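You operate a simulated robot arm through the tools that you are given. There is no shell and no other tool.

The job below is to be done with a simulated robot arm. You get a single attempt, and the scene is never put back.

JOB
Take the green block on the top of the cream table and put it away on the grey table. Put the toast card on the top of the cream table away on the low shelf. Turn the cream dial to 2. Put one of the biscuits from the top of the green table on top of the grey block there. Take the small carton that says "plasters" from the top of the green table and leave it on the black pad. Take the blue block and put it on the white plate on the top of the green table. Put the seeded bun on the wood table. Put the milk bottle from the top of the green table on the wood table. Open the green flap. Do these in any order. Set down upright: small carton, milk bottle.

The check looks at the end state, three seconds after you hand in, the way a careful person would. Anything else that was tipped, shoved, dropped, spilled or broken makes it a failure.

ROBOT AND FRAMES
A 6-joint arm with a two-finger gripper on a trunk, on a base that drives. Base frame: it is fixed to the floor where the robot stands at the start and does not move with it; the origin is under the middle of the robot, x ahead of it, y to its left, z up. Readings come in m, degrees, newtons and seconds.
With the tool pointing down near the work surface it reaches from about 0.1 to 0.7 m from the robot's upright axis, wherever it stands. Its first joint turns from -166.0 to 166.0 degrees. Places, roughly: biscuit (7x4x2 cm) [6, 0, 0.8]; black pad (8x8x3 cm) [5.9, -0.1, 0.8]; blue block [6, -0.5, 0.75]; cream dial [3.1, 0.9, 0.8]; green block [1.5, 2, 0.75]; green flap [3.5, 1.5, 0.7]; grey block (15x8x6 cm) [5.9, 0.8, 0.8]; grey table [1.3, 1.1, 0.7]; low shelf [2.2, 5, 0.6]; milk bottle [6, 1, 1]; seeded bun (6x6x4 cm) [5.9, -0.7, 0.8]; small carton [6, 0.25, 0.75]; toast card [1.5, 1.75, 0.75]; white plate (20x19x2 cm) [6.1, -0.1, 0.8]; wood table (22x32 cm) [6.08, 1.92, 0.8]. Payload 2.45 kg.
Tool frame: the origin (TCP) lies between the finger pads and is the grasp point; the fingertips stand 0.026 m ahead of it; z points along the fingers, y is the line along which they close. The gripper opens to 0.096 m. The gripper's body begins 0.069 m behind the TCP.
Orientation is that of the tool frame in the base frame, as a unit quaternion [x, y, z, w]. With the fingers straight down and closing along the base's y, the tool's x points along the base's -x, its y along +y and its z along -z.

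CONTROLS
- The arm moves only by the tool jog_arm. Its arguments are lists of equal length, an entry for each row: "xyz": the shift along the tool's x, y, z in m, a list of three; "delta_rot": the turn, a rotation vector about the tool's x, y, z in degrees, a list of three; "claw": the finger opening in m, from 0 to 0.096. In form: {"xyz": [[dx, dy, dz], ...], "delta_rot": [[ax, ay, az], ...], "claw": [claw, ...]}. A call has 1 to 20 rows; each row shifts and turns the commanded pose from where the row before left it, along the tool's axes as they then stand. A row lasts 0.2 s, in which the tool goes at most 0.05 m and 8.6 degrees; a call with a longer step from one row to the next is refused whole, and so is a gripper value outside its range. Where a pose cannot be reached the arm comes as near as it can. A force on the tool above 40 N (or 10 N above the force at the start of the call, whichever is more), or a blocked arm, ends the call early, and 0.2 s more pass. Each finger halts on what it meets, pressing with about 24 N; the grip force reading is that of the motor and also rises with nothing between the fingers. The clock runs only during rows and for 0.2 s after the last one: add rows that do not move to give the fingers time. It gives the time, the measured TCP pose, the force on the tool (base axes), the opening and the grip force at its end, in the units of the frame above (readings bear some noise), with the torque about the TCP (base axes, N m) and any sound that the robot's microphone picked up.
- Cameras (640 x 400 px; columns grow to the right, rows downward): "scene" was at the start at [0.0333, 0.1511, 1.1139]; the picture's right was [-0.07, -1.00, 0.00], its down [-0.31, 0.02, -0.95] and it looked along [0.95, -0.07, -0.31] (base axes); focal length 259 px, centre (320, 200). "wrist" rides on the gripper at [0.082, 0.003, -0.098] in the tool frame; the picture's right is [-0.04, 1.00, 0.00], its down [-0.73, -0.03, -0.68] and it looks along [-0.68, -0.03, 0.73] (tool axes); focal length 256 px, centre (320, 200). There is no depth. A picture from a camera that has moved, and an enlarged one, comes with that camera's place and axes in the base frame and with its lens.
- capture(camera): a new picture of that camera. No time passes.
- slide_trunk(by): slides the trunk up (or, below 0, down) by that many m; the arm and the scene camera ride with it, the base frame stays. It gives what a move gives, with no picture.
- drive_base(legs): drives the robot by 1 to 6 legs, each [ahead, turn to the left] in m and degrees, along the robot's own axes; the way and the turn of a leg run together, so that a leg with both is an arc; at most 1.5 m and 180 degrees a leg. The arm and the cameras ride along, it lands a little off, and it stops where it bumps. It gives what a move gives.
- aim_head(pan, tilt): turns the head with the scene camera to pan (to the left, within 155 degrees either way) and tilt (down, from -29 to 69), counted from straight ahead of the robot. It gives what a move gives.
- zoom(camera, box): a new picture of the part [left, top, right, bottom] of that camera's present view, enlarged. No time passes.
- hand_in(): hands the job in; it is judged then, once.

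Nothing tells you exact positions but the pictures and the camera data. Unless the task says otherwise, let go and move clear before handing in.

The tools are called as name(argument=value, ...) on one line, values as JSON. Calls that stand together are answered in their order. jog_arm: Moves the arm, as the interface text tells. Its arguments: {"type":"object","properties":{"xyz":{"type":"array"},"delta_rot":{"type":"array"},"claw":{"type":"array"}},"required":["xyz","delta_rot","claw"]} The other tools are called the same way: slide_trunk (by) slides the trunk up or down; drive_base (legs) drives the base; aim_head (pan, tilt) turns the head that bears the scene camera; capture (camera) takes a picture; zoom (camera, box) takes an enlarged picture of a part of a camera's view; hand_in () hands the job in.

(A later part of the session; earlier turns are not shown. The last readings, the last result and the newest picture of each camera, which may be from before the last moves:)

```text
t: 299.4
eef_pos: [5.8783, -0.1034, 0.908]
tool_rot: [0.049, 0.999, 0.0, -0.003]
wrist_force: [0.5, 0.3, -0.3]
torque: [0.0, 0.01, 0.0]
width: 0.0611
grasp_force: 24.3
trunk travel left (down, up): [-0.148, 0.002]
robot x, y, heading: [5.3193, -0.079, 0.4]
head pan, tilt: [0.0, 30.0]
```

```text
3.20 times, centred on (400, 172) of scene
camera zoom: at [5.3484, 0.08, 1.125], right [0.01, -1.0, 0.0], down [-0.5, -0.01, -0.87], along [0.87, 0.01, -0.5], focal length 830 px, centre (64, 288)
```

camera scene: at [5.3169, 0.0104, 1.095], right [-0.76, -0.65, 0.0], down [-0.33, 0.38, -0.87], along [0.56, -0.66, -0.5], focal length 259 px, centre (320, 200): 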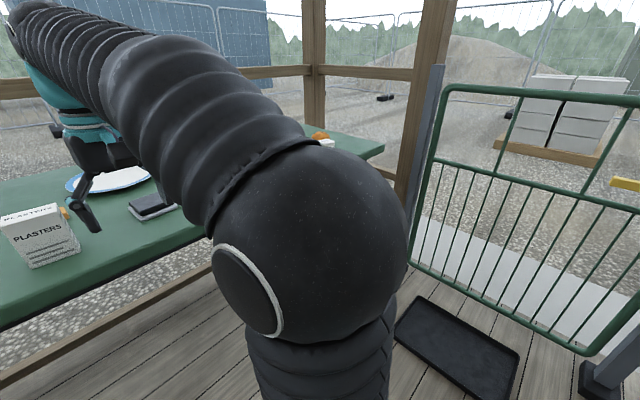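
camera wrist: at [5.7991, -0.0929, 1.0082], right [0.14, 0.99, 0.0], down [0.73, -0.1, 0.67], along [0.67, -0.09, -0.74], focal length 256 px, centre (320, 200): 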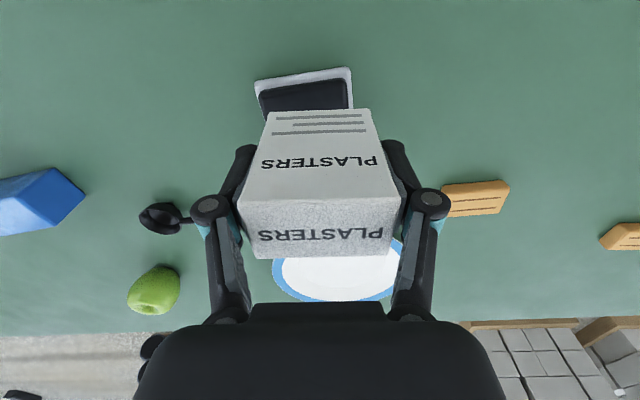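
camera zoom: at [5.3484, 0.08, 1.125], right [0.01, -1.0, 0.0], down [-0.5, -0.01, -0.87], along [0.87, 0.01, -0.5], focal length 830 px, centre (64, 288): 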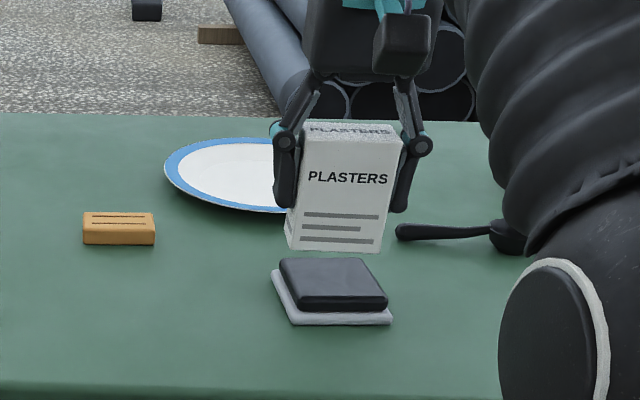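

I refine the target by about 8 mm and lower onto the pad in small steps.

jog_arm(xyz=[[-0.0079, -0.0083, 0], [0, 0, 0.01], [0, 0, 0.006], [0, 0, 0]], delta_rot=[[0, 0, 0], [0, 0, 0], [0, 0, 0], [0, 0, 0]], claw=[0.045, 0.045, 0.045, 0.045])

zoom(camera="scene", box=[340, 140, 460, 215])

jog_arm(xyz=[[0, 0, 0.003], [0, 0, 0]], delta_rot=[[0, 0, 0], [0, 0, 0]], claw=[0.045, 0.045])

jog_arm(xyz=[[0, 0, 0.003], [0, 0, 0]], delta_rot=[[0, 0, 0], [0, 0, 0]], claw=[0.045, 0.045])

zoom(camera="scene", box=[340, 140, 460, 215])

```text
t: 300.4
eef_pos: [5.8852, -0.1124, 0.8933]
tool_rot: [0.049, 0.999, 0.001, -0.002]
wrist_force: [0.1, -0.2, -1.1]
torque: [-0.02, 0.01, 0.0]
width: 0.0611
grasp_force: 24.4
trunk travel left (down, up): [-0.148, 0.002]
robot x, y, heading: [5.3212, -0.0804, 0.1]
head pan, tilt: [0.0, 30.0]
```

```text
5.33 times, centred on (400, 178) of scene
camera zoom: at [5.3484, 0.0799, 1.125], right [0.01, -1.0, 0.0], down [-0.5, -0.01, -0.87], along [0.87, 0.01, -0.5], focal length 1383 px, centre (-107, 320)
```

zoom: 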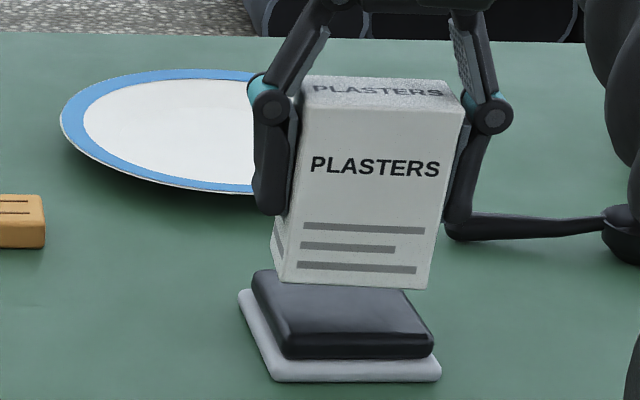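

```text
t: 301.0
eef_pos: [5.887, -0.1115, 0.8896]
tool_rot: [0.049, 0.999, 0.001, -0.003]
wrist_force: [0.0, 0.0, 0.0]
torque: [0.02, -0.03, 0.02]
width: 0.0608
grasp_force: 23.8
trunk travel left (down, up): [-0.148, 0.002]
robot x, y, heading: [5.3214, -0.0802, 0.5]
head pan, tilt: [0.0, 30.0]
```

```text
t: 301.6
eef_pos: [5.886, -0.1115, 0.8865]
tool_rot: [0.049, 0.999, 0.0, -0.002]
wrist_force: [0.7, -0.1, 0.2]
torque: [0.01, -0.01, -0.02]
width: 0.061
grasp_force: 23.6
trunk travel left (down, up): [-0.148, 0.002]
robot x, y, heading: [5.3232, -0.0758, 0.6]
head pan, tilt: [0.0, 30.0]
```

```text
5.33 times, centred on (400, 178) of scene
camera zoom: at [5.3484, 0.0799, 1.125], right [0.01, -1.0, 0.0], down [-0.5, -0.01, -0.87], along [0.87, 0.01, -0.5], focal length 1383 px, centre (-107, 320)
```

zoom: 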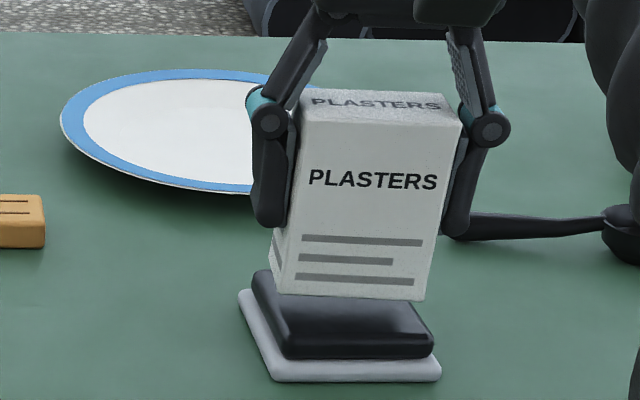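

Still a small gap; continue lowering.

jog_arm(xyz=[[0, 0, 0.003], [0, 0, 0.002], [0, 0, 0]], delta_rot=[[0, 0, 0], [0, 0, 0], [0, 0, 0]], claw=[0.045, 0.045, 0.045])

jog_arm(xyz=[[0, 0, 0.002], [0, 0, 0]], delta_rot=[[0, 0, 0], [0, 0, 0]], claw=[0.045, 0.045])

jog_arm(xyz=[[0, 0, 0.002], [0, 0, 0]], delta_rot=[[0, 0, 0], [0, 0, 0]], claw=[0.045, 0.045])

zoom(camera="scene", box=[340, 140, 460, 215])

```text
t: 302.4
eef_pos: [5.8855, -0.1131, 0.8817]
tool_rot: [0.048, 0.999, 0.0, -0.002]
wrist_force: [-1.0, 0.0, -0.6]
torque: [-0.02, -0.01, 0.01]
width: 0.0607
grasp_force: 24.5
trunk travel left (down, up): [-0.148, 0.002]
robot x, y, heading: [5.3201, -0.079, 0.5]
head pan, tilt: [0.0, 30.0]
```

```text
t: 303.0
eef_pos: [5.8862, -0.1127, 0.8792]
tool_rot: [0.05, 0.999, 0.0, -0.003]
wrist_force: [-0.2, -0.4, 0.2]
torque: [0.01, -0.01, 0.03]
width: 0.0611
grasp_force: 24.2
trunk travel left (down, up): [-0.148, 0.002]
robot x, y, heading: [5.3179, -0.0748, 0.7]
head pan, tilt: [0.0, 30.0]
```

```text
t: 303.6
eef_pos: [5.8851, -0.1123, 0.878]
tool_rot: [0.049, 0.999, 0.0, -0.003]
wrist_force: [-0.2, 0.5, 0.0]
torque: [-0.02, 0.02, -0.04]
width: 0.0611
grasp_force: 23.4
trunk travel left (down, up): [-0.148, 0.002]
robot x, y, heading: [5.3182, -0.0767, 0.8]
head pan, tilt: [0.0, 30.0]
```

```text
5.33 times, centred on (400, 178) of scene
camera zoom: at [5.3484, 0.0799, 1.125], right [0.01, -1.0, 0.0], down [-0.5, -0.01, -0.87], along [0.87, 0.01, -0.5], focal length 1383 px, centre (-107, 320)
```

zoom: 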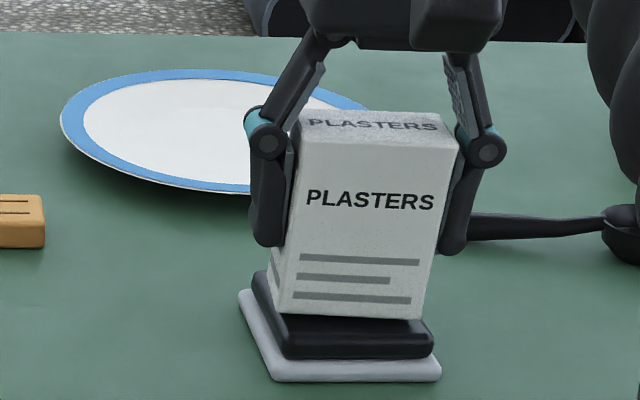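

Nearly touching; a few more millimetres.

jog_arm(xyz=[[0, 0, 0.002], [0, 0, 0]], delta_rot=[[0, 0, 0], [0, 0, 0]], claw=[0.045, 0.045])

jog_arm(xyz=[[0, 0, 0.002], [0, 0, 0]], delta_rot=[[0, 0, 0], [0, 0, 0]], claw=[0.045, 0.045])

zoom(camera="scene", box=[340, 140, 460, 215])

```text
t: 304.2
eef_pos: [5.8862, -0.1125, 0.8758]
tool_rot: [0.05, 0.999, 0.0, -0.003]
wrist_force: [0.7, 0.9, -0.6]
torque: [0.01, 0.01, -0.05]
width: 0.061
grasp_force: 23.7
trunk travel left (down, up): [-0.148, 0.002]
robot x, y, heading: [5.3191, -0.0806, 0.6]
head pan, tilt: [0.0, 30.0]
```

```text
t: 304.8
eef_pos: [5.8852, -0.1127, 0.8729]
tool_rot: [0.049, 0.999, 0.0, -0.002]
wrist_force: [0.2, 0.6, -0.1]
torque: [-0.01, 0.0, 0.01]
width: 0.061
grasp_force: 24.1
trunk travel left (down, up): [-0.148, 0.002]
robot x, y, heading: [5.3214, -0.0753, 0.5]
head pan, tilt: [0.0, 30.0]
```

```text
5.33 times, centred on (400, 178) of scene
camera zoom: at [5.3484, 0.0799, 1.125], right [0.01, -1.0, 0.0], down [-0.5, -0.01, -0.87], along [0.87, 0.01, -0.5], focal length 1383 px, centre (-107, 320)
```

zoom: 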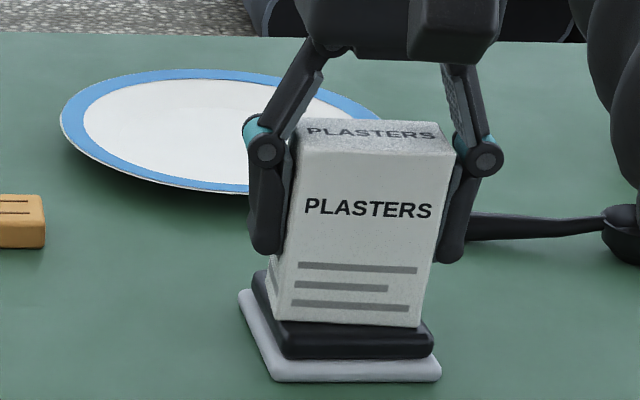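

jog_arm(xyz=[[0, 0, 0.002], [0, 0, 0]], delta_rot=[[0, 0, 0], [0, 0, 0]], claw=[0.045, 0.045])

jog_arm(xyz=[[0, 0, 0.002], [0, 0, 0]], delta_rot=[[0, 0, 0], [0, 0, 0]], claw=[0.045, 0.045])

capture(camera="wrist")

zoom(camera="scene", box=[360, 165, 440, 215])

```text
t: 305.4
eef_pos: [5.886, -0.1129, 0.8727]
tool_rot: [0.049, 0.999, 0.0, -0.001]
wrist_force: [2.9, 0.2, 17.8]
torque: [-0.07, -0.19, 0.0]
width: 0.0611
grasp_force: 23.6
trunk travel left (down, up): [-0.148, 0.002]
robot x, y, heading: [5.3182, -0.0798, 0.8]
head pan, tilt: [0.0, 30.0]
```

```text
t: 306.0
eef_pos: [5.8852, -0.1128, 0.8707]
tool_rot: [0.049, 0.999, -0.001, -0.003]
wrist_force: [0.7, -0.3, 21.5]
torque: [-0.01, -0.01, 0.0]
width: 0.0614
grasp_force: 23.8
trunk travel left (down, up): [-0.148, 0.002]
robot x, y, heading: [5.3225, -0.0776, 0.7]
head pan, tilt: [0.0, 30.0]
```

```text
taken
camera wrist: at [5.8053, -0.1015, 0.9705], right [0.14, 0.99, 0.0], down [0.73, -0.1, 0.68], along [0.67, -0.09, -0.74], focal length 256 px, centre (320, 200)
```

wrist: 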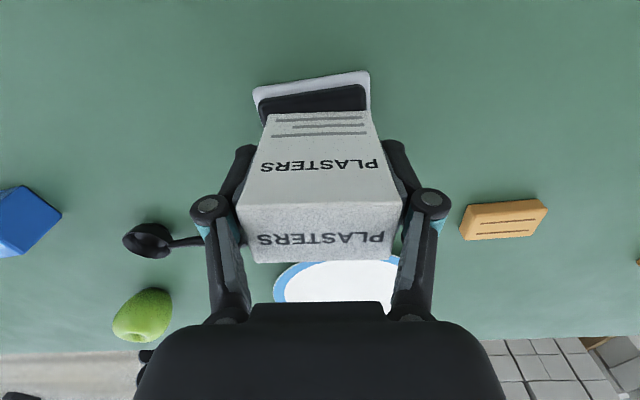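

```text
8.00 times, centred on (400, 190) of scene
camera zoom: at [5.3475, 0.08, 1.1251], right [0.01, -1.0, 0.0], down [-0.5, -0.01, -0.87], along [0.87, 0.01, -0.5], focal length 2074 px, centre (-320, 280)
```

zoom: 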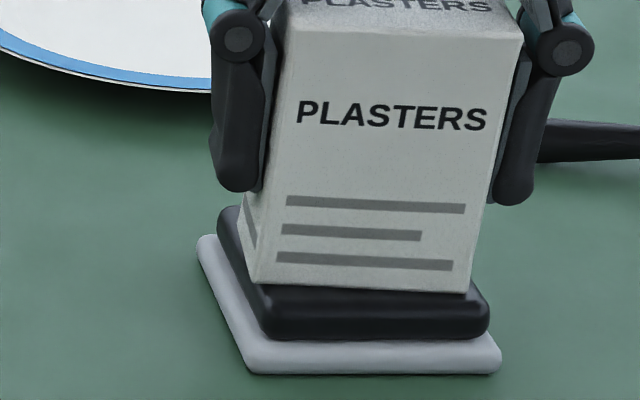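

The carton stands on the pad (21 N). I unload slightly, open and lift straight up.

jog_arm(xyz=[[0, 0, -0.002], [0, 0, 0], [0, 0, 0], [0, 0, 0]], delta_rot=[[0, 0, 0], [0, 0, 0], [0, 0, 0], [0, 0, 0]], claw=[0.06, 0.075, 0.088, 0.088])

jog_arm(xyz=[[0, 0, -0.03], [0, 0, -0.03], [0.03, 0, -0.01], [0.04, 0, 0], [0, 0, 0]], delta_rot=[[0, 0, 0], [0, 0, 0], [0, 0, 0], [0, 0, 0], [0, 0, 0]], claw=[0.09, 0.09, 0.09, 0.09, 0.09])

capture(camera="scene")

capture(camera="wrist")

```text
t: 307.0
eef_pos: [5.886, -0.1122, 0.8714]
tool_rot: [0.049, 0.999, 0.0, -0.004]
wrist_force: [0.8, -0.3, -0.6]
torque: [0.0, 0.02, 0.01]
width: 0.0883
grasp_force: 0.0
trunk travel left (down, up): [-0.148, 0.002]
robot x, y, heading: [5.3181, -0.0761, 0.7]
head pan, tilt: [0.0, 30.0]
```

```text
t: 308.2
eef_pos: [5.8188, -0.1068, 0.943]
tool_rot: [0.049, 0.999, 0.0, -0.002]
wrist_force: [0.1, -0.1, -0.5]
torque: [0.01, 0.01, 0.0]
width: 0.09
grasp_force: 0.1
trunk travel left (down, up): [-0.148, 0.002]
robot x, y, heading: [5.3209, -0.0794, 0.7]
head pan, tilt: [0.0, 30.0]
```

```text
taken
camera scene: at [5.3485, 0.0799, 1.125], right [0.01, -1.0, 0.0], down [-0.5, -0.01, -0.87], along [0.87, 0.01, -0.5], focal length 259 px, centre (320, 200)
```

scene: 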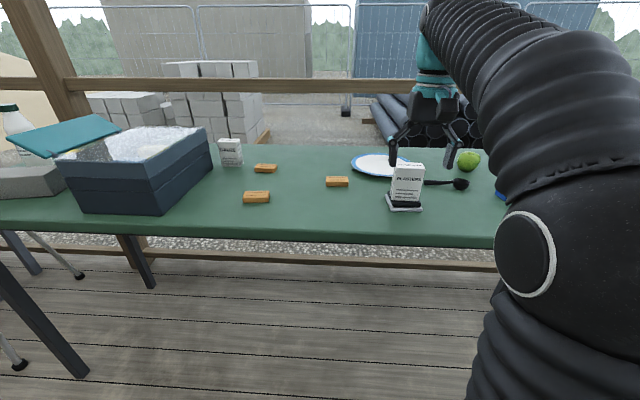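

```text
taken
camera wrist: at [5.7385, -0.0958, 1.0426], right [0.14, 0.99, 0.0], down [0.73, -0.1, 0.67], along [0.67, -0.09, -0.74], focal length 256 px, centre (320, 200)
```

wrist: 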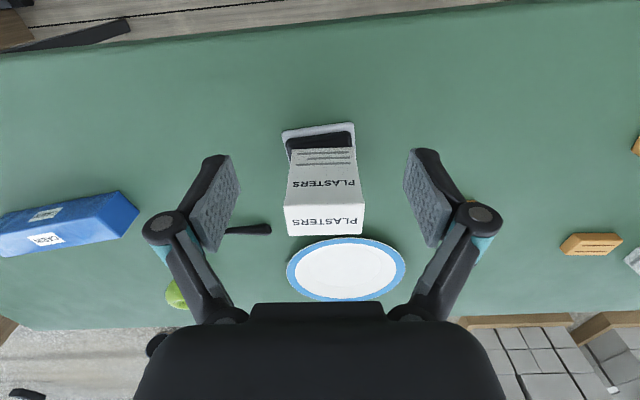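

The PLASTERS carton stands upright on the black pad. Next is the blue block at about (5.91, −0.41); I'll retract a bit, shift the base right, and take a better look.

jog_arm(xyz=[[0.035, 0, 0], [0.035, 0, 0], [0, 0, 0]], delta_rot=[[0, 0, -7], [0, 0, 0], [0, 0, 0]], claw=[0.09, 0.09, 0.09])

drive_base(legs=[[0, -90], [0.25, 0], [0, 90]])

aim_head(pan=-10, tilt=30)

capture(camera="scene")

capture(camera="wrist")

```text
t: 309.0
eef_pos: [5.7464, -0.1046, 0.9442]
tool_rot: [-0.013, 1.0, 0.0, -0.002]
wrist_force: [-0.4, 0.0, 0.2]
torque: [-0.03, 0.0, -0.02]
width: 0.0896
grasp_force: 0.0
trunk travel left (down, up): [-0.148, 0.002]
robot x, y, heading: [5.3194, -0.0751, 0.5]
head pan, tilt: [0.0, 30.0]
```

```text
t: 318.6
eef_pos: [5.7436, -0.3668, 0.9455]
tool_rot: [-0.003, 1.0, 0.0, -0.002]
wrist_force: [-0.4, 0.2, -0.4]
torque: [0.02, -0.01, -0.04]
width: 0.09
grasp_force: 0.0
trunk travel left (down, up): [-0.148, 0.002]
robot x, y, heading: [5.3154, -0.3327, -0.3]
head pan, tilt: [0.0, 30.0]
```

```text
t: 319.3
eef_pos: [5.7434, -0.365, 0.9434]
tool_rot: [-0.004, 1.0, 0.0, -0.003]
wrist_force: [-0.6, -0.2, 0.4]
torque: [-0.01, 0.04, -0.02]
width: 0.0899
grasp_force: 0.0
trunk travel left (down, up): [-0.148, 0.002]
robot x, y, heading: [5.3154, -0.3333, -0.2]
head pan, tilt: [-10.0, 30.0]
```

```text
taken
camera scene: at [5.3476, -0.1896, 1.125], right [-0.18, -0.98, 0.0], down [-0.49, 0.09, -0.87], along [0.85, -0.16, -0.5], focal length 259 px, centre (320, 200)
```

scene: 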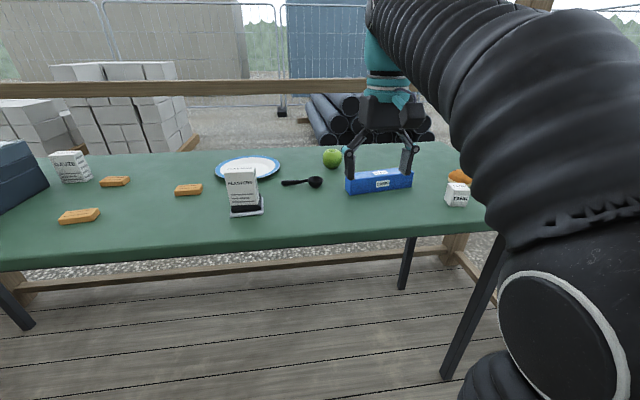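

```text
taken
camera wrist: at [5.6639, -0.3631, 1.0441], right [0.03, 1.0, 0.0], down [0.74, -0.02, 0.67], along [0.67, -0.02, -0.74], focal length 256 px, centre (320, 200)
```

wrist: 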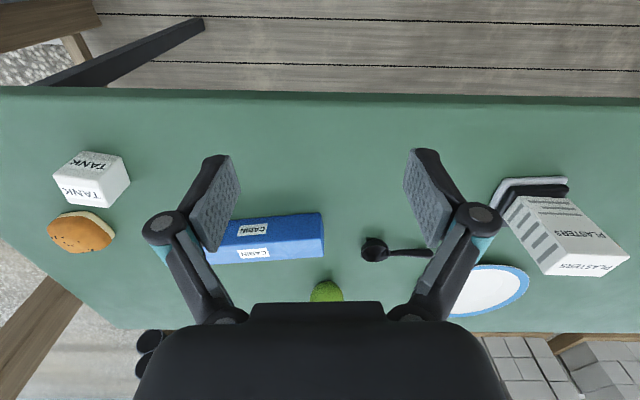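

The blue CABIN block is ~17 cm long, ~4 cm wide, centred near (5.93, −0.45); the bun is further right beside a TANK cube. I'll drive 0.13 m closer and then rotate the gripper over the block.

drive_base(legs=[[0.13, 0]])

jog_arm(xyz=[[0, -0.03, 0], [0, -0.03, 0], [0, -0.025, 0], [0, 0, 0], [0, 0, 0], [0, 0, 0], [0, 0, 0], [0, 0, 0], [0, 0, 0], [0, 0, 0], [0, 0, 0], [0, 0, 0], [0, 0, 0], [0, 0, 0]], delta_rot=[[0, 0, 0], [0, 0, 0], [0, 0, 0], [0, 0, 8.5], [0, 0, 8.5], [0, 0, 8.5], [0, 0, 8.5], [0, 0, 8.5], [0, 0, 8.5], [0, 0, 8.5], [0, 0, 8.5], [0, 0, 8.5], [0, 0, 8.5], [0, 0, 0]], claw=[0.09, 0.09, 0.09, 0.09, 0.09, 0.09, 0.09, 0.09, 0.09, 0.09, 0.09, 0.09, 0.09, 0.09])

capture(camera="wrist")

capture(camera="scene")

```text
t: 320.6
eef_pos: [5.8753, -0.3662, 0.9446]
tool_rot: [-0.004, 1.0, 0.001, -0.003]
wrist_force: [-0.3, 0.0, 0.3]
torque: [-0.04, 0.02, -0.03]
width: 0.0901
grasp_force: 0.0
trunk travel left (down, up): [-0.148, 0.002]
robot x, y, heading: [5.4497, -0.3303, -0.6]
head pan, tilt: [-10.0, 30.0]
```

```text
t: 323.6
eef_pos: [5.875, -0.4509, 0.9451]
tool_rot: [0.673, 0.74, -0.002, -0.002]
wrist_force: [-0.3, -0.2, 0.0]
torque: [0.0, 0.01, -0.01]
width: 0.0899
grasp_force: 0.1
trunk travel left (down, up): [-0.148, 0.002]
robot x, y, heading: [5.4461, -0.33, -0.5]
head pan, tilt: [-10.0, 30.0]
```

```text
taken
camera wrist: at [5.8716, -0.3696, 1.0436], right [1.0, 0.05, -0.01], down [0.04, -0.73, 0.68], along [0.03, -0.68, -0.73], focal length 256 px, centre (320, 200)
```

wrist: 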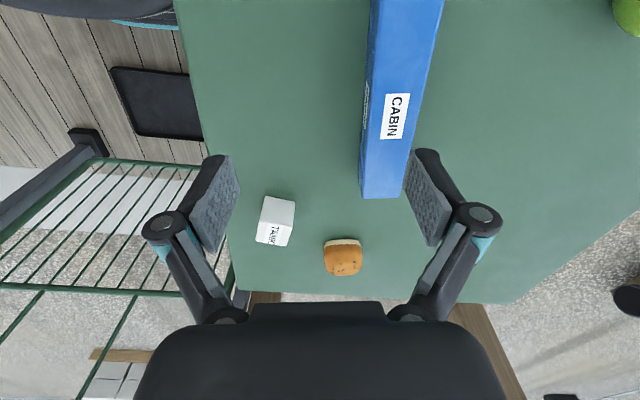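

```text
taken
camera scene: at [5.4775, -0.1905, 1.125], right [-0.18, -0.98, 0.0], down [-0.49, 0.09, -0.87], along [0.85, -0.16, -0.5], focal length 259 px, centre (320, 200)
```

scene: 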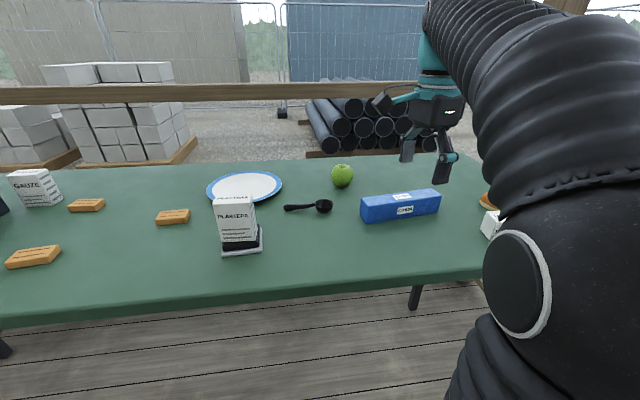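

The block's centre line is at x≈5.935, y≈−0.457 and well aligned with the rotated gripper. I move over it and lower partway.

jog_arm(xyz=[[-0.006, 0.03, 0], [-0.006, 0.0292, 0], [0, 0, 0.035], [0, 0, 0.035], [0, 0, 0]], delta_rot=[[0, 0, 0], [0, 0, 0], [0, 0, 0], [0, 0, 0], [0, 0, 0]], claw=[0.085, 0.08, 0.075, 0.075, 0.075])

capture(camera="wrist")

zoom(camera="scene", box=[340, 140, 480, 228])

```text
t: 324.8
eef_pos: [5.9349, -0.4577, 0.875]
tool_rot: [0.673, 0.74, -0.002, -0.002]
wrist_force: [0.9, -0.2, -0.8]
torque: [0.01, 0.02, 0.04]
width: 0.0751
grasp_force: 0.1
trunk travel left (down, up): [-0.148, 0.002]
robot x, y, heading: [5.4486, -0.33, -0.3]
head pan, tilt: [-10.0, 30.0]
```

```text
taken
camera wrist: at [5.9318, -0.3765, 0.9737], right [1.0, 0.06, -0.01], down [0.04, -0.73, 0.68], along [0.03, -0.68, -0.73], focal length 256 px, centre (320, 200)
```

wrist: 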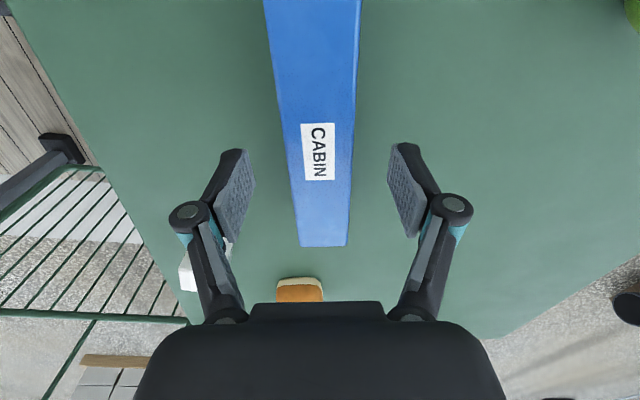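

```text
4.55 times, centred on (410, 184) of scene
camera zoom: at [5.4775, -0.1905, 1.125], right [-0.18, -0.98, 0.0], down [-0.49, 0.09, -0.87], along [0.85, -0.16, -0.5], focal length 1178 px, centre (-89, 273)
```

zoom: 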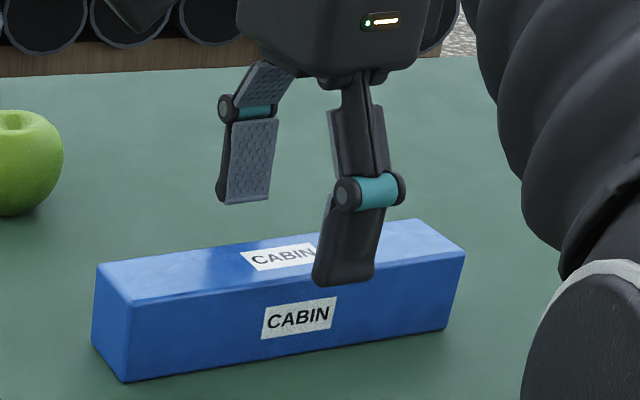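

Aligned. Lower 34 mm and close.

jog_arm(xyz=[[0, 0, 0.02], [0, 0, 0.014], [0, 0, 0], [0, 0, 0], [0, 0, 0], [0, 0, 0]], delta_rot=[[0, 0, 0], [0, 0, 0], [0, 0, 0], [0, 0, 0], [0, 0, 0], [0, 0, 0]], claw=[0.075, 0.075, 0.06, 0.04, 0.03, 0.03])

jog_arm(xyz=[[0, 0, -0.02], [0, 0, -0.03], [0, 0, -0.02], [0, 0, 0]], delta_rot=[[0, 0, 0], [0, 0, 0], [0, 0, 0], [0, 0, 0]], claw=[0.03, 0.03, 0.03, 0.03])

capture(camera="scene")

capture(camera="wrist")

```text
t: 326.2
eef_pos: [5.9341, -0.4568, 0.8411]
tool_rot: [0.672, 0.74, -0.001, -0.002]
wrist_force: [-0.4, 1.0, -0.5]
torque: [0.0, 0.03, -0.03]
width: 0.0396
grasp_force: 24.2
trunk travel left (down, up): [-0.148, 0.002]
robot x, y, heading: [5.446, -0.3296, -0.3]
head pan, tilt: [-10.0, 30.0]
```

```text
t: 327.2
eef_pos: [5.935, -0.4565, 0.9104]
tool_rot: [0.673, 0.74, -0.003, -0.003]
wrist_force: [-0.2, 0.3, -3.0]
torque: [0.05, 0.0, -0.03]
width: 0.0398
grasp_force: 24.8
trunk travel left (down, up): [-0.148, 0.002]
robot x, y, heading: [5.4437, -0.3322, -0.4]
head pan, tilt: [-10.0, 30.0]
```

```text
taken
camera scene: at [5.4776, -0.1905, 1.125], right [-0.18, -0.98, 0.0], down [-0.49, 0.09, -0.87], along [0.85, -0.16, -0.5], focal length 259 px, centre (320, 200)
```

scene: 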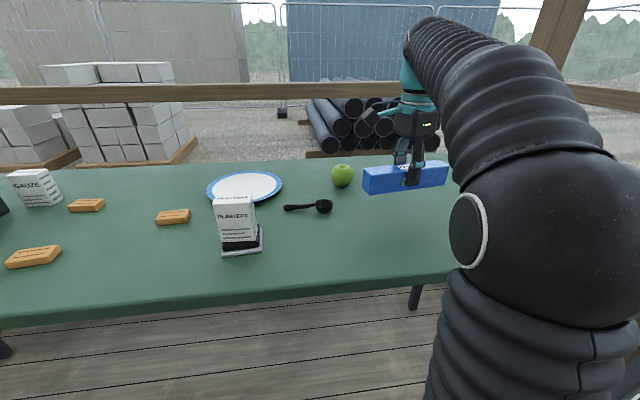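

```text
taken
camera wrist: at [5.9315, -0.3749, 1.0103], right [1.0, 0.06, -0.01], down [0.04, -0.73, 0.68], along [0.03, -0.68, -0.73], focal length 256 px, centre (320, 200)
```

wrist: 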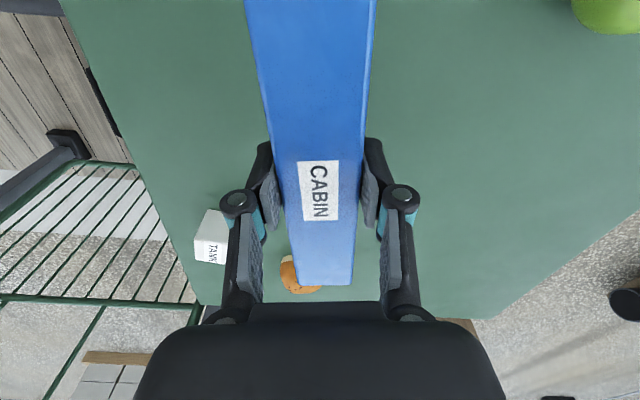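

Held firmly. I'll carry the block at x≈5.98 between the carton and the apple to y≈−0.11, then over the plate.

jog_arm(xyz=[[-0.0043, 0.0448, 0], [0.0384, 0.0036, 0], [0.0384, 0.0036, 0], [0.0384, 0.0036, 0], [0.0384, 0.0036, 0], [0.0384, 0.0036, 0], [0.0384, 0.0036, 0], [0, 0, 0]], delta_rot=[[0, 0, 0], [0, 0, 0], [0, 0, 0], [0, 0, 0], [0, 0, 0], [0, 0, 0], [0, 0, 0], [0, 0, 0]], claw=[0.03, 0.03, 0.03, 0.03, 0.03, 0.03, 0.03, 0.03])

capture(camera="scene")

capture(camera="wrist")

```text
t: 329.0
eef_pos: [5.9799, -0.2251, 0.9067]
tool_rot: [0.673, 0.74, -0.002, -0.002]
wrist_force: [0.3, -0.1, -1.9]
torque: [0.0, 0.0, -0.01]
width: 0.0397
grasp_force: 24.3
trunk travel left (down, up): [-0.148, 0.002]
robot x, y, heading: [5.4484, -0.331, -0.3]
head pan, tilt: [-10.0, 30.0]
```

```text
taken
camera scene: at [5.4776, -0.1904, 1.125], right [-0.18, -0.98, 0.0], down [-0.49, 0.09, -0.87], along [0.85, -0.16, -0.5], focal length 259 px, centre (320, 200)
```

scene: 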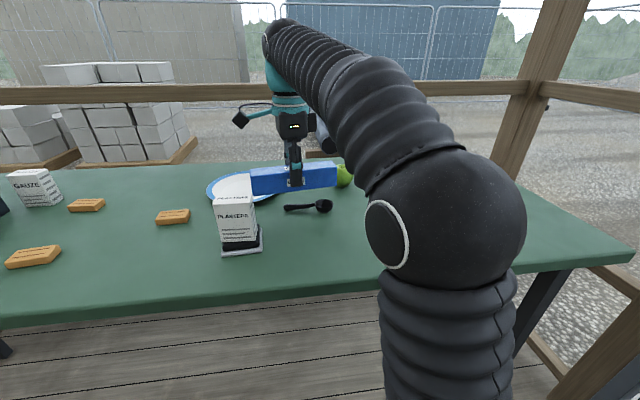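

```text
taken
camera wrist: at [5.9763, -0.1448, 1.0067], right [1.0, 0.05, -0.01], down [0.04, -0.73, 0.68], along [0.03, -0.68, -0.73], focal length 256 px, centre (320, 200)
```

wrist: 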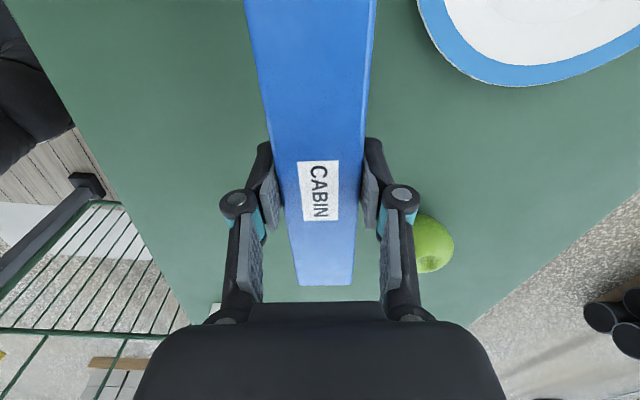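

Clear of both. Continue to y≈−0.11 and then forward over the plate (centre ≈ (6.12, −0.105)).

jog_arm(xyz=[[0.0382, 0.0036, -0.002], [0.0382, 0.0036, -0.002], [0.0382, 0.0036, 0], [-0.0035, 0.0365, 0], [-0.0035, 0.0365, 0], [-0.0035, 0.0365, 0], [0, 0, 0]], delta_rot=[[0, 0, 0], [0, 0, 0], [0, 0, 0], [0, 0, 0], [0, 0, 0], [0, 0, 0], [0, 0, 0]], claw=[0.03, 0.03, 0.03, 0.03, 0.03, 0.03, 0.03])

capture(camera="scene")

capture(camera="wrist")

```text
t: 330.6
eef_pos: [6.0781, -0.1169, 0.9001]
tool_rot: [0.673, 0.74, 0.0, -0.002]
wrist_force: [1.3, 0.3, -1.1]
torque: [-0.02, -0.01, -0.01]
width: 0.0393
grasp_force: 24.3
out of reach, approached as far as the arm can: row 6
trunk travel left (down, up): [-0.148, 0.002]
robot x, y, heading: [5.4476, -0.3306, -0.3]
head pan, tilt: [-10.0, 30.0]
```

```text
taken
camera scene: at [5.4776, -0.1903, 1.1249], right [-0.18, -0.98, 0.0], down [-0.49, 0.09, -0.87], along [0.85, -0.16, -0.5], focal length 259 px, centre (320, 200)
```

scene: 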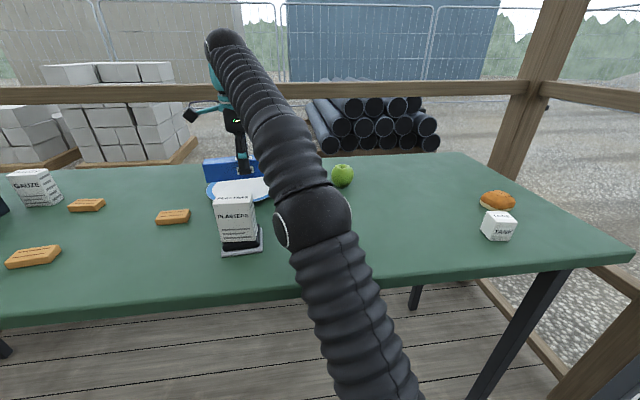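

```text
taken
camera wrist: at [6.0752, -0.0354, 0.9984], right [1.0, 0.06, 0.0], down [0.04, -0.73, 0.68], along [0.03, -0.68, -0.73], focal length 256 px, centre (320, 200)
```

wrist: 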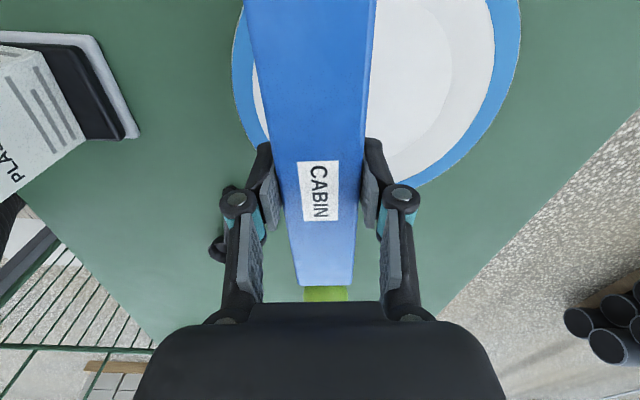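

The arm reached its limit at this height, 3–4 cm short of the plate centre. Lowering increases reach, so I'll go down 28 mm (still above the rim) and then extend further.

jog_arm(xyz=[[0, 0, 0.014], [0, 0, 0.012], [-0.0018, 0.018, 0], [-0.0018, 0.018, 0], [0, 0, 0]], delta_rot=[[0, 0, 0], [0, 0, 0], [0, 0, 0], [0, 0, 0], [0, 0, 0]], claw=[0.03, 0.03, 0.03, 0.03, 0.03])

capture(camera="wrist")

zoom(camera="scene", box=[180, 120, 340, 220])

```text
t: 331.8
eef_pos: [6.1068, -0.1173, 0.8744]
tool_rot: [0.672, 0.74, 0.003, 0.001]
wrist_force: [0.1, -0.2, -2.7]
torque: [-0.01, -0.03, 0.0]
width: 0.0396
grasp_force: 24.1
out of reach, approached as far as the arm can: row 4
trunk travel left (down, up): [-0.148, 0.002]
robot x, y, heading: [5.4472, -0.3317, -0.3]
head pan, tilt: [-10.0, 30.0]
```

```text
taken
camera wrist: at [6.1035, -0.0356, 0.974], right [1.0, 0.06, 0.0], down [0.04, -0.73, 0.68], along [0.04, -0.68, -0.74], focal length 256 px, centre (320, 200)
```

wrist: 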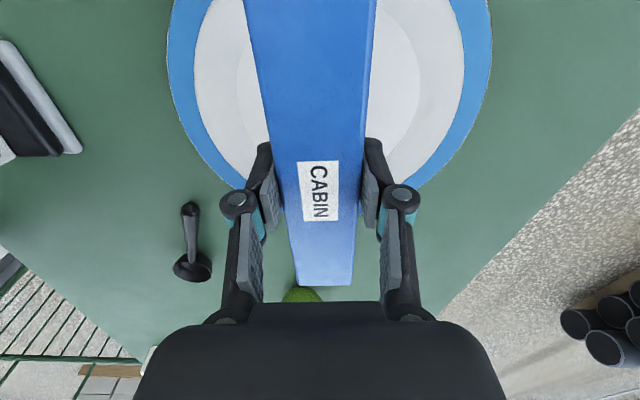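

```text
4.00 times, centred on (260, 170) of scene
camera zoom: at [5.4746, -0.1904, 1.1264], right [-0.18, -0.98, 0.0], down [-0.49, 0.09, -0.87], along [0.85, -0.15, -0.5], focal length 1037 px, centre (560, 320)
```

zoom: 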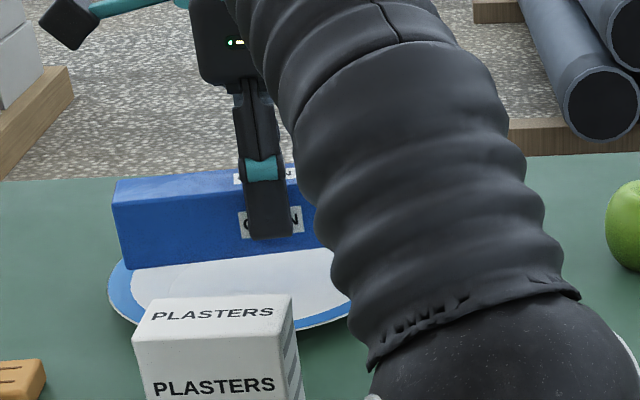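

Now the block is centred over the plate. I'll lower it gently until contact.

jog_arm(xyz=[[0, 0, 0.004], [0, 0, 0.004], [0, 0, 0]], delta_rot=[[0, 0, 0], [0, 0, 0], [0, 0, 0]], claw=[0.03, 0.03, 0.03])

jog_arm(xyz=[[0, 0, 0.003], [0, 0, 0]], delta_rot=[[0, 0, 0], [0, 0, 0]], claw=[0.03, 0.03])

jog_arm(xyz=[[0, 0, 0.003], [0, 0, 0]], delta_rot=[[0, 0, 0], [0, 0, 0]], claw=[0.03, 0.03])

zoom(camera="scene", box=[180, 120, 340, 220])

```text
t: 332.6
eef_pos: [6.1096, -0.1178, 0.8602]
tool_rot: [0.673, 0.74, -0.003, -0.002]
wrist_force: [-0.1, 0.7, -1.3]
torque: [0.01, 0.01, 0.01]
width: 0.0395
grasp_force: 23.8
trunk travel left (down, up): [-0.148, 0.002]
robot x, y, heading: [5.4484, -0.3334, -0.4]
head pan, tilt: [-10.0, 30.0]
```

```text
t: 333.2
eef_pos: [6.1109, -0.1168, 0.8587]
tool_rot: [0.674, 0.739, -0.002, -0.002]
wrist_force: [1.6, -0.6, 6.7]
torque: [-0.44, -0.14, 0.07]
width: 0.0396
grasp_force: 23.6
trunk travel left (down, up): [-0.148, 0.002]
robot x, y, heading: [5.4463, -0.3316, -0.5]
head pan, tilt: [-10.0, 30.0]
```

```text
t: 333.8
eef_pos: [6.1095, -0.1163, 0.857]
tool_rot: [0.672, 0.74, -0.001, -0.002]
wrist_force: [4.0, 0.2, 18.5]
torque: [-0.32, -0.11, 0.09]
width: 0.0395
grasp_force: 23.7
trunk travel left (down, up): [-0.148, 0.002]
robot x, y, heading: [5.4458, -0.3337, -0.6]
head pan, tilt: [-10.0, 30.0]
```

```text
4.00 times, centred on (260, 170) of scene
camera zoom: at [5.4769, -0.1906, 1.1252], right [-0.18, -0.98, 0.0], down [-0.49, 0.09, -0.87], along [0.85, -0.16, -0.5], focal length 1037 px, centre (560, 320)
```

zoom: 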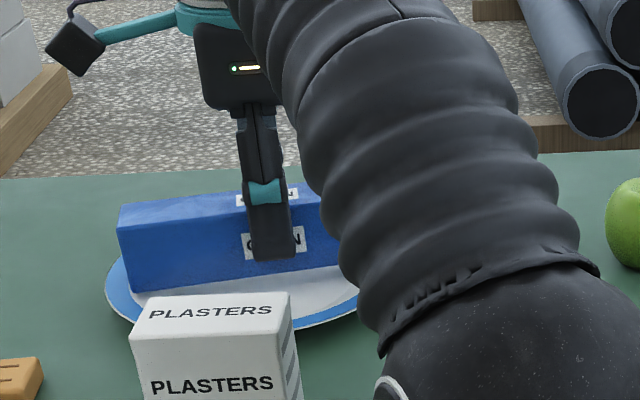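

Contact is firm. I'll open fully (margin on both sides) and lift while easing back slightly, because the reach shrinks with height.

jog_arm(xyz=[[0, 0, -0.002], [0, 0, 0], [0, 0, 0], [0, 0, 0]], delta_rot=[[0, 0, 0], [0, 0, 0], [0, 0, 0], [0, 0, 0]], claw=[0.05, 0.075, 0.094, 0.094])

jog_arm(xyz=[[0.0006, -0.005, -0.012], [0.0006, -0.005, -0.012], [0.0006, -0.006, -0.012], [0.0006, -0.008, -0.005], [0, 0, 0]], delta_rot=[[0, 0, 0], [0, 0, 0], [0, 0, 0], [0, 0, 0], [0, 0, 0]], claw=[0.094, 0.094, 0.094, 0.094, 0.094])

capture(camera="wrist")

capture(camera="scene")

```text
t: 334.8
eef_pos: [6.1089, -0.1173, 0.857]
tool_rot: [0.672, 0.74, -0.002, -0.002]
wrist_force: [0.5, -1.1, -0.5]
torque: [0.01, -0.02, -0.01]
width: 0.0941
grasp_force: 0.1
trunk travel left (down, up): [-0.148, 0.002]
robot x, y, heading: [5.4452, -0.3359, -0.4]
head pan, tilt: [-10.0, 30.0]
```

```text
t: 336.0
eef_pos: [6.0823, -0.1179, 0.8946]
tool_rot: [0.673, 0.74, -0.002, -0.002]
wrist_force: [0.6, -0.6, 0.1]
torque: [0.02, 0.01, -0.01]
width: 0.0939
grasp_force: 0.0
out of reach, approached as far as the arm can: row 3
trunk travel left (down, up): [-0.148, 0.002]
robot x, y, heading: [5.449, -0.3318, -0.7]
head pan, tilt: [-10.0, 30.0]
```

```text
taken
camera wrist: at [6.0787, -0.0373, 0.9938], right [1.0, 0.06, -0.01], down [0.04, -0.73, 0.68], along [0.03, -0.68, -0.73], focal length 256 px, centre (320, 200)
```

wrist: 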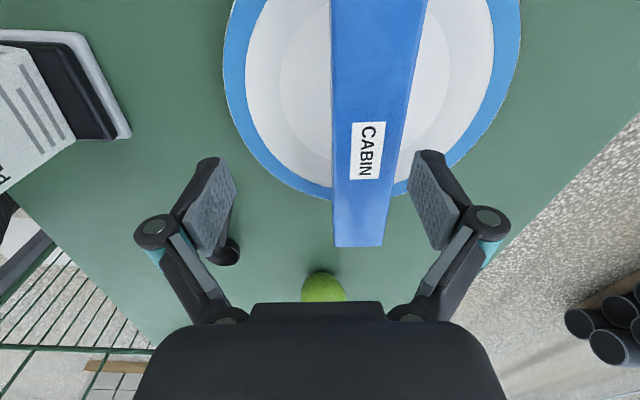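

```text
taken
camera scene: at [5.4776, -0.1903, 1.1249], right [-0.18, -0.98, 0.0], down [-0.49, 0.09, -0.87], along [0.85, -0.16, -0.5], focal length 259 px, centre (320, 200)
```

scene: 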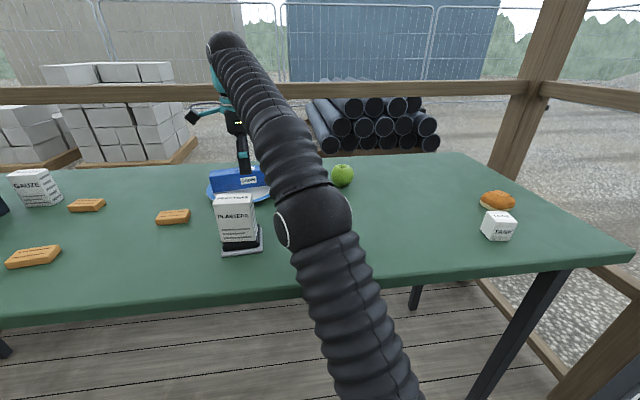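

The blue block lies on the white plate. I withdraw the gripper along a path clear of the carton and apple.

jog_arm(xyz=[[-0.037, -0.0337, -0.01], [-0.037, -0.0337, -0.01], [-0.0307, -0.0297, -0.01], [-0.0307, -0.0297, -0.01], [-0.0307, -0.0297, -0.01], [0, 0, 0]], delta_rot=[[0, 0, 0], [0, 0, 0], [0, 0, 0], [0, 0, 0], [0, 0, 0], [0, 0, 0]], claw=[0.094, 0.094, 0.094, 0.094, 0.094, 0.094])

capture(camera="scene")

zoom(camera="scene", box=[180, 140, 380, 265])

```text
refused: row 1 steps farther than a row can; nothing moved
```

```text
taken
camera scene: at [5.4776, -0.1903, 1.1249], right [-0.18, -0.98, 0.0], down [-0.49, 0.09, -0.87], along [0.85, -0.16, -0.5], focal length 259 px, centre (320, 200)
```

scene: 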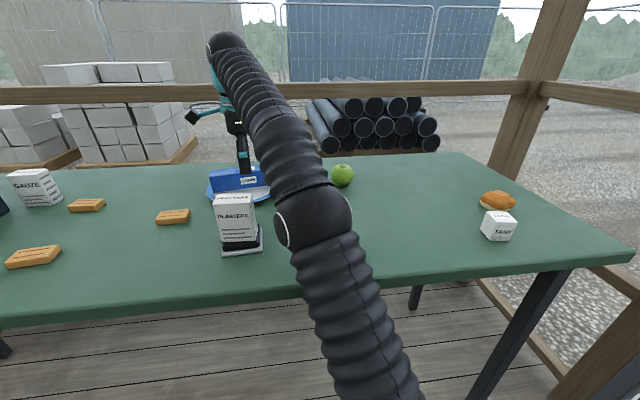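

```text
3.20 times, centred on (280, 202) of scene
camera zoom: at [5.4776, -0.1903, 1.1249], right [-0.18, -0.98, 0.0], down [-0.49, 0.09, -0.87], along [0.85, -0.16, -0.5], focal length 830 px, centre (448, 192)
```

zoom: 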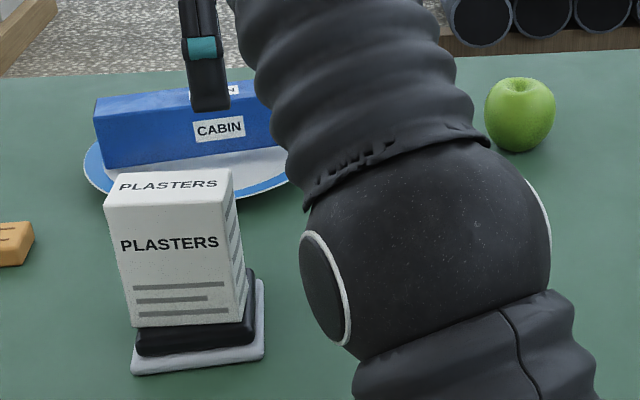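

The step was slightly too long; I'll repeat with smaller rows.

jog_arm(xyz=[[-0.0247, -0.0224, -0.007], [-0.0247, -0.0224, -0.007], [-0.0247, -0.0224, -0.006], [-0.0307, -0.0297, -0.01], [-0.0307, -0.0297, -0.01], [-0.0307, -0.0297, -0.01], [0, 0, 0]], delta_rot=[[0, 0, 0], [0, 0, 0], [0, 0, 0], [0, 0, 0], [0, 0, 0], [0, 0, 0], [0, 0, 0]], claw=[0.094, 0.094, 0.094, 0.094, 0.094, 0.094, 0.094])

capture(camera="scene")

zoom(camera="scene", box=[140, 140, 340, 265])

```text
t: 337.6
eef_pos: [5.9434, -0.2977, 0.9469]
tool_rot: [0.673, 0.74, -0.003, -0.002]
wrist_force: [-0.1, -0.3, 0.2]
torque: [0.01, 0.0, 0.0]
width: 0.0942
grasp_force: 0.0
trunk travel left (down, up): [-0.148, 0.002]
robot x, y, heading: [5.4484, -0.3343, -0.1]
head pan, tilt: [-10.0, 30.0]
```

```text
taken
camera scene: at [5.4776, -0.1904, 1.125], right [-0.18, -0.98, 0.0], down [-0.49, 0.09, -0.87], along [0.85, -0.16, -0.5], focal length 259 px, centre (320, 200)
```

scene: 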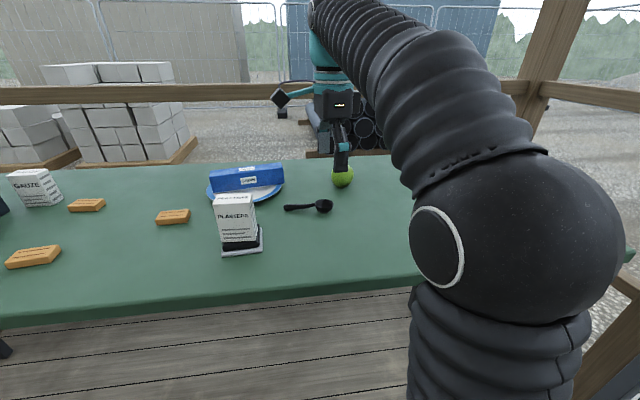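

```text
3.20 times, centred on (240, 202) of scene
camera zoom: at [5.4776, -0.1904, 1.125], right [-0.18, -0.98, 0.0], down [-0.49, 0.09, -0.87], along [0.85, -0.16, -0.5], focal length 830 px, centre (576, 192)
```

zoom: 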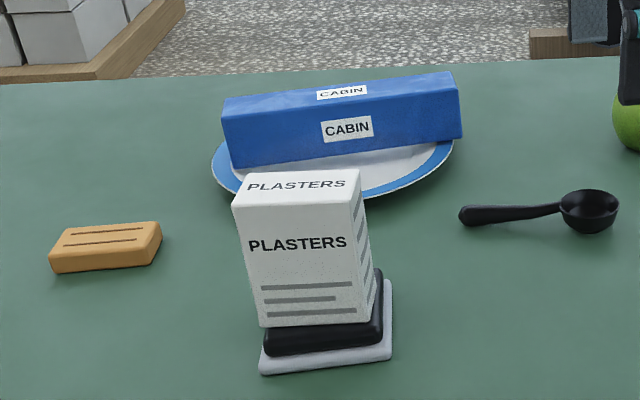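

The blue block rests on the plate. Next, the biscuit: I return the tool to neutral, retract, and move the base left to about y≈0.2.

jog_arm(xyz=[[0, 0, 0], [0, 0, 0], [0, 0, 0], [0, 0, 0], [0, 0, 0], [0, 0, 0], [0, 0, 0], [0, 0, 0], [0, 0, 0], [0, 0, 0], [0.04, 0, 0], [0.04, 0, 0], [0.02, 0, 0], [0, 0, 0]], delta_rot=[[0, 0, -8.5], [0, 0, -8.5], [0, 0, -8.5], [0, 0, -8.5], [0, 0, -8.5], [0, 0, -8.5], [0, 0, -8.5], [0, 0, -8.5], [0, 0, -8.5], [0, 0, -8.5], [0, 0, 0], [0, 0, 0], [0, 0, 0], [0, 0, 0]], claw=[0.094, 0.094, 0.094, 0.094, 0.094, 0.094, 0.094, 0.094, 0.094, 0.094, 0.094, 0.094, 0.094, 0.094])

drive_base(legs=[[-0.08, 0], [0, 90], [0.55, 0], [0, -90]])

aim_head(pan=0, tilt=32)

capture(camera="scene")

capture(camera="wrist")

```text
t: 340.6
eef_pos: [5.841, -0.3005, 0.9464]
tool_rot: [-0.003, 1.0, 0.0, -0.003]
wrist_force: [-0.4, -0.5, -0.8]
torque: [-0.03, 0.0, 0.02]
width: 0.0939
grasp_force: 0.1
trunk travel left (down, up): [-0.148, 0.002]
robot x, y, heading: [5.4486, -0.3327, -0.3]
head pan, tilt: [-10.0, 30.0]
```

```text
t: 352.1
eef_pos: [5.75, 0.2369, 0.9474]
tool_rot: [-0.005, 1.0, 0.0, -0.002]
wrist_force: [0.2, 0.2, -0.2]
torque: [0.02, 0.03, 0.04]
width: 0.0939
grasp_force: 0.0
trunk travel left (down, up): [-0.148, 0.002]
robot x, y, heading: [5.3549, 0.2005, -0.3]
head pan, tilt: [-10.0, 30.0]
```

```text
t: 352.8
eef_pos: [5.7511, 0.2374, 0.9466]
tool_rot: [-0.005, 1.0, 0.0, -0.002]
wrist_force: [-0.6, -0.4, -0.3]
torque: [-0.01, -0.01, 0.01]
width: 0.0939
grasp_force: 0.1
trunk travel left (down, up): [-0.148, 0.002]
robot x, y, heading: [5.358, 0.207, -0.2]
head pan, tilt: [0.0, 32.0]
```

```text
taken
camera scene: at [5.3867, 0.3623, 1.1218], right [0.0, -1.0, 0.0], down [-0.53, 0.0, -0.85], along [0.85, 0.0, -0.53], focal length 259 px, centre (320, 200)
```

scene: 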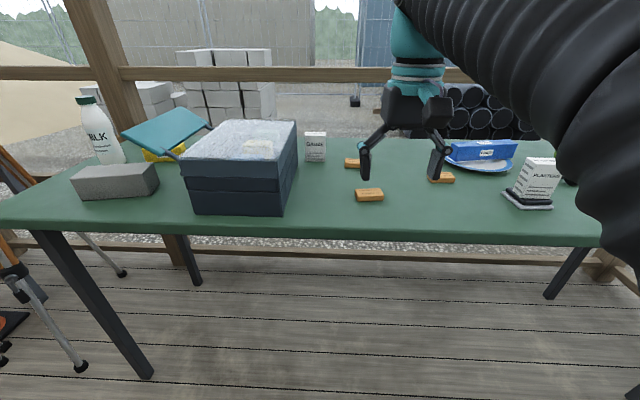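

```text
taken
camera wrist: at [5.6707, 0.2396, 1.0461], right [0.03, 1.0, 0.0], down [0.74, -0.02, 0.67], along [0.67, -0.02, -0.74], focal length 256 px, centre (320, 200)
```

wrist: 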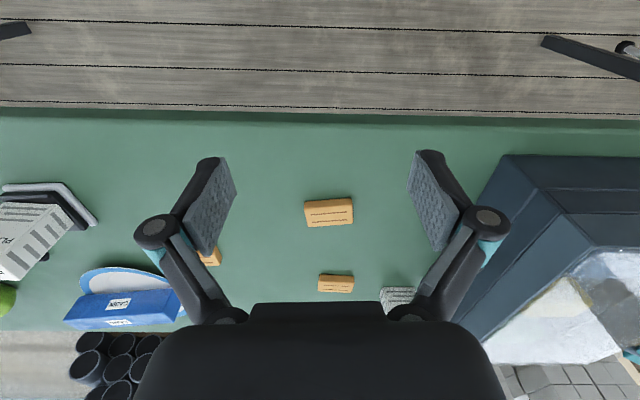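

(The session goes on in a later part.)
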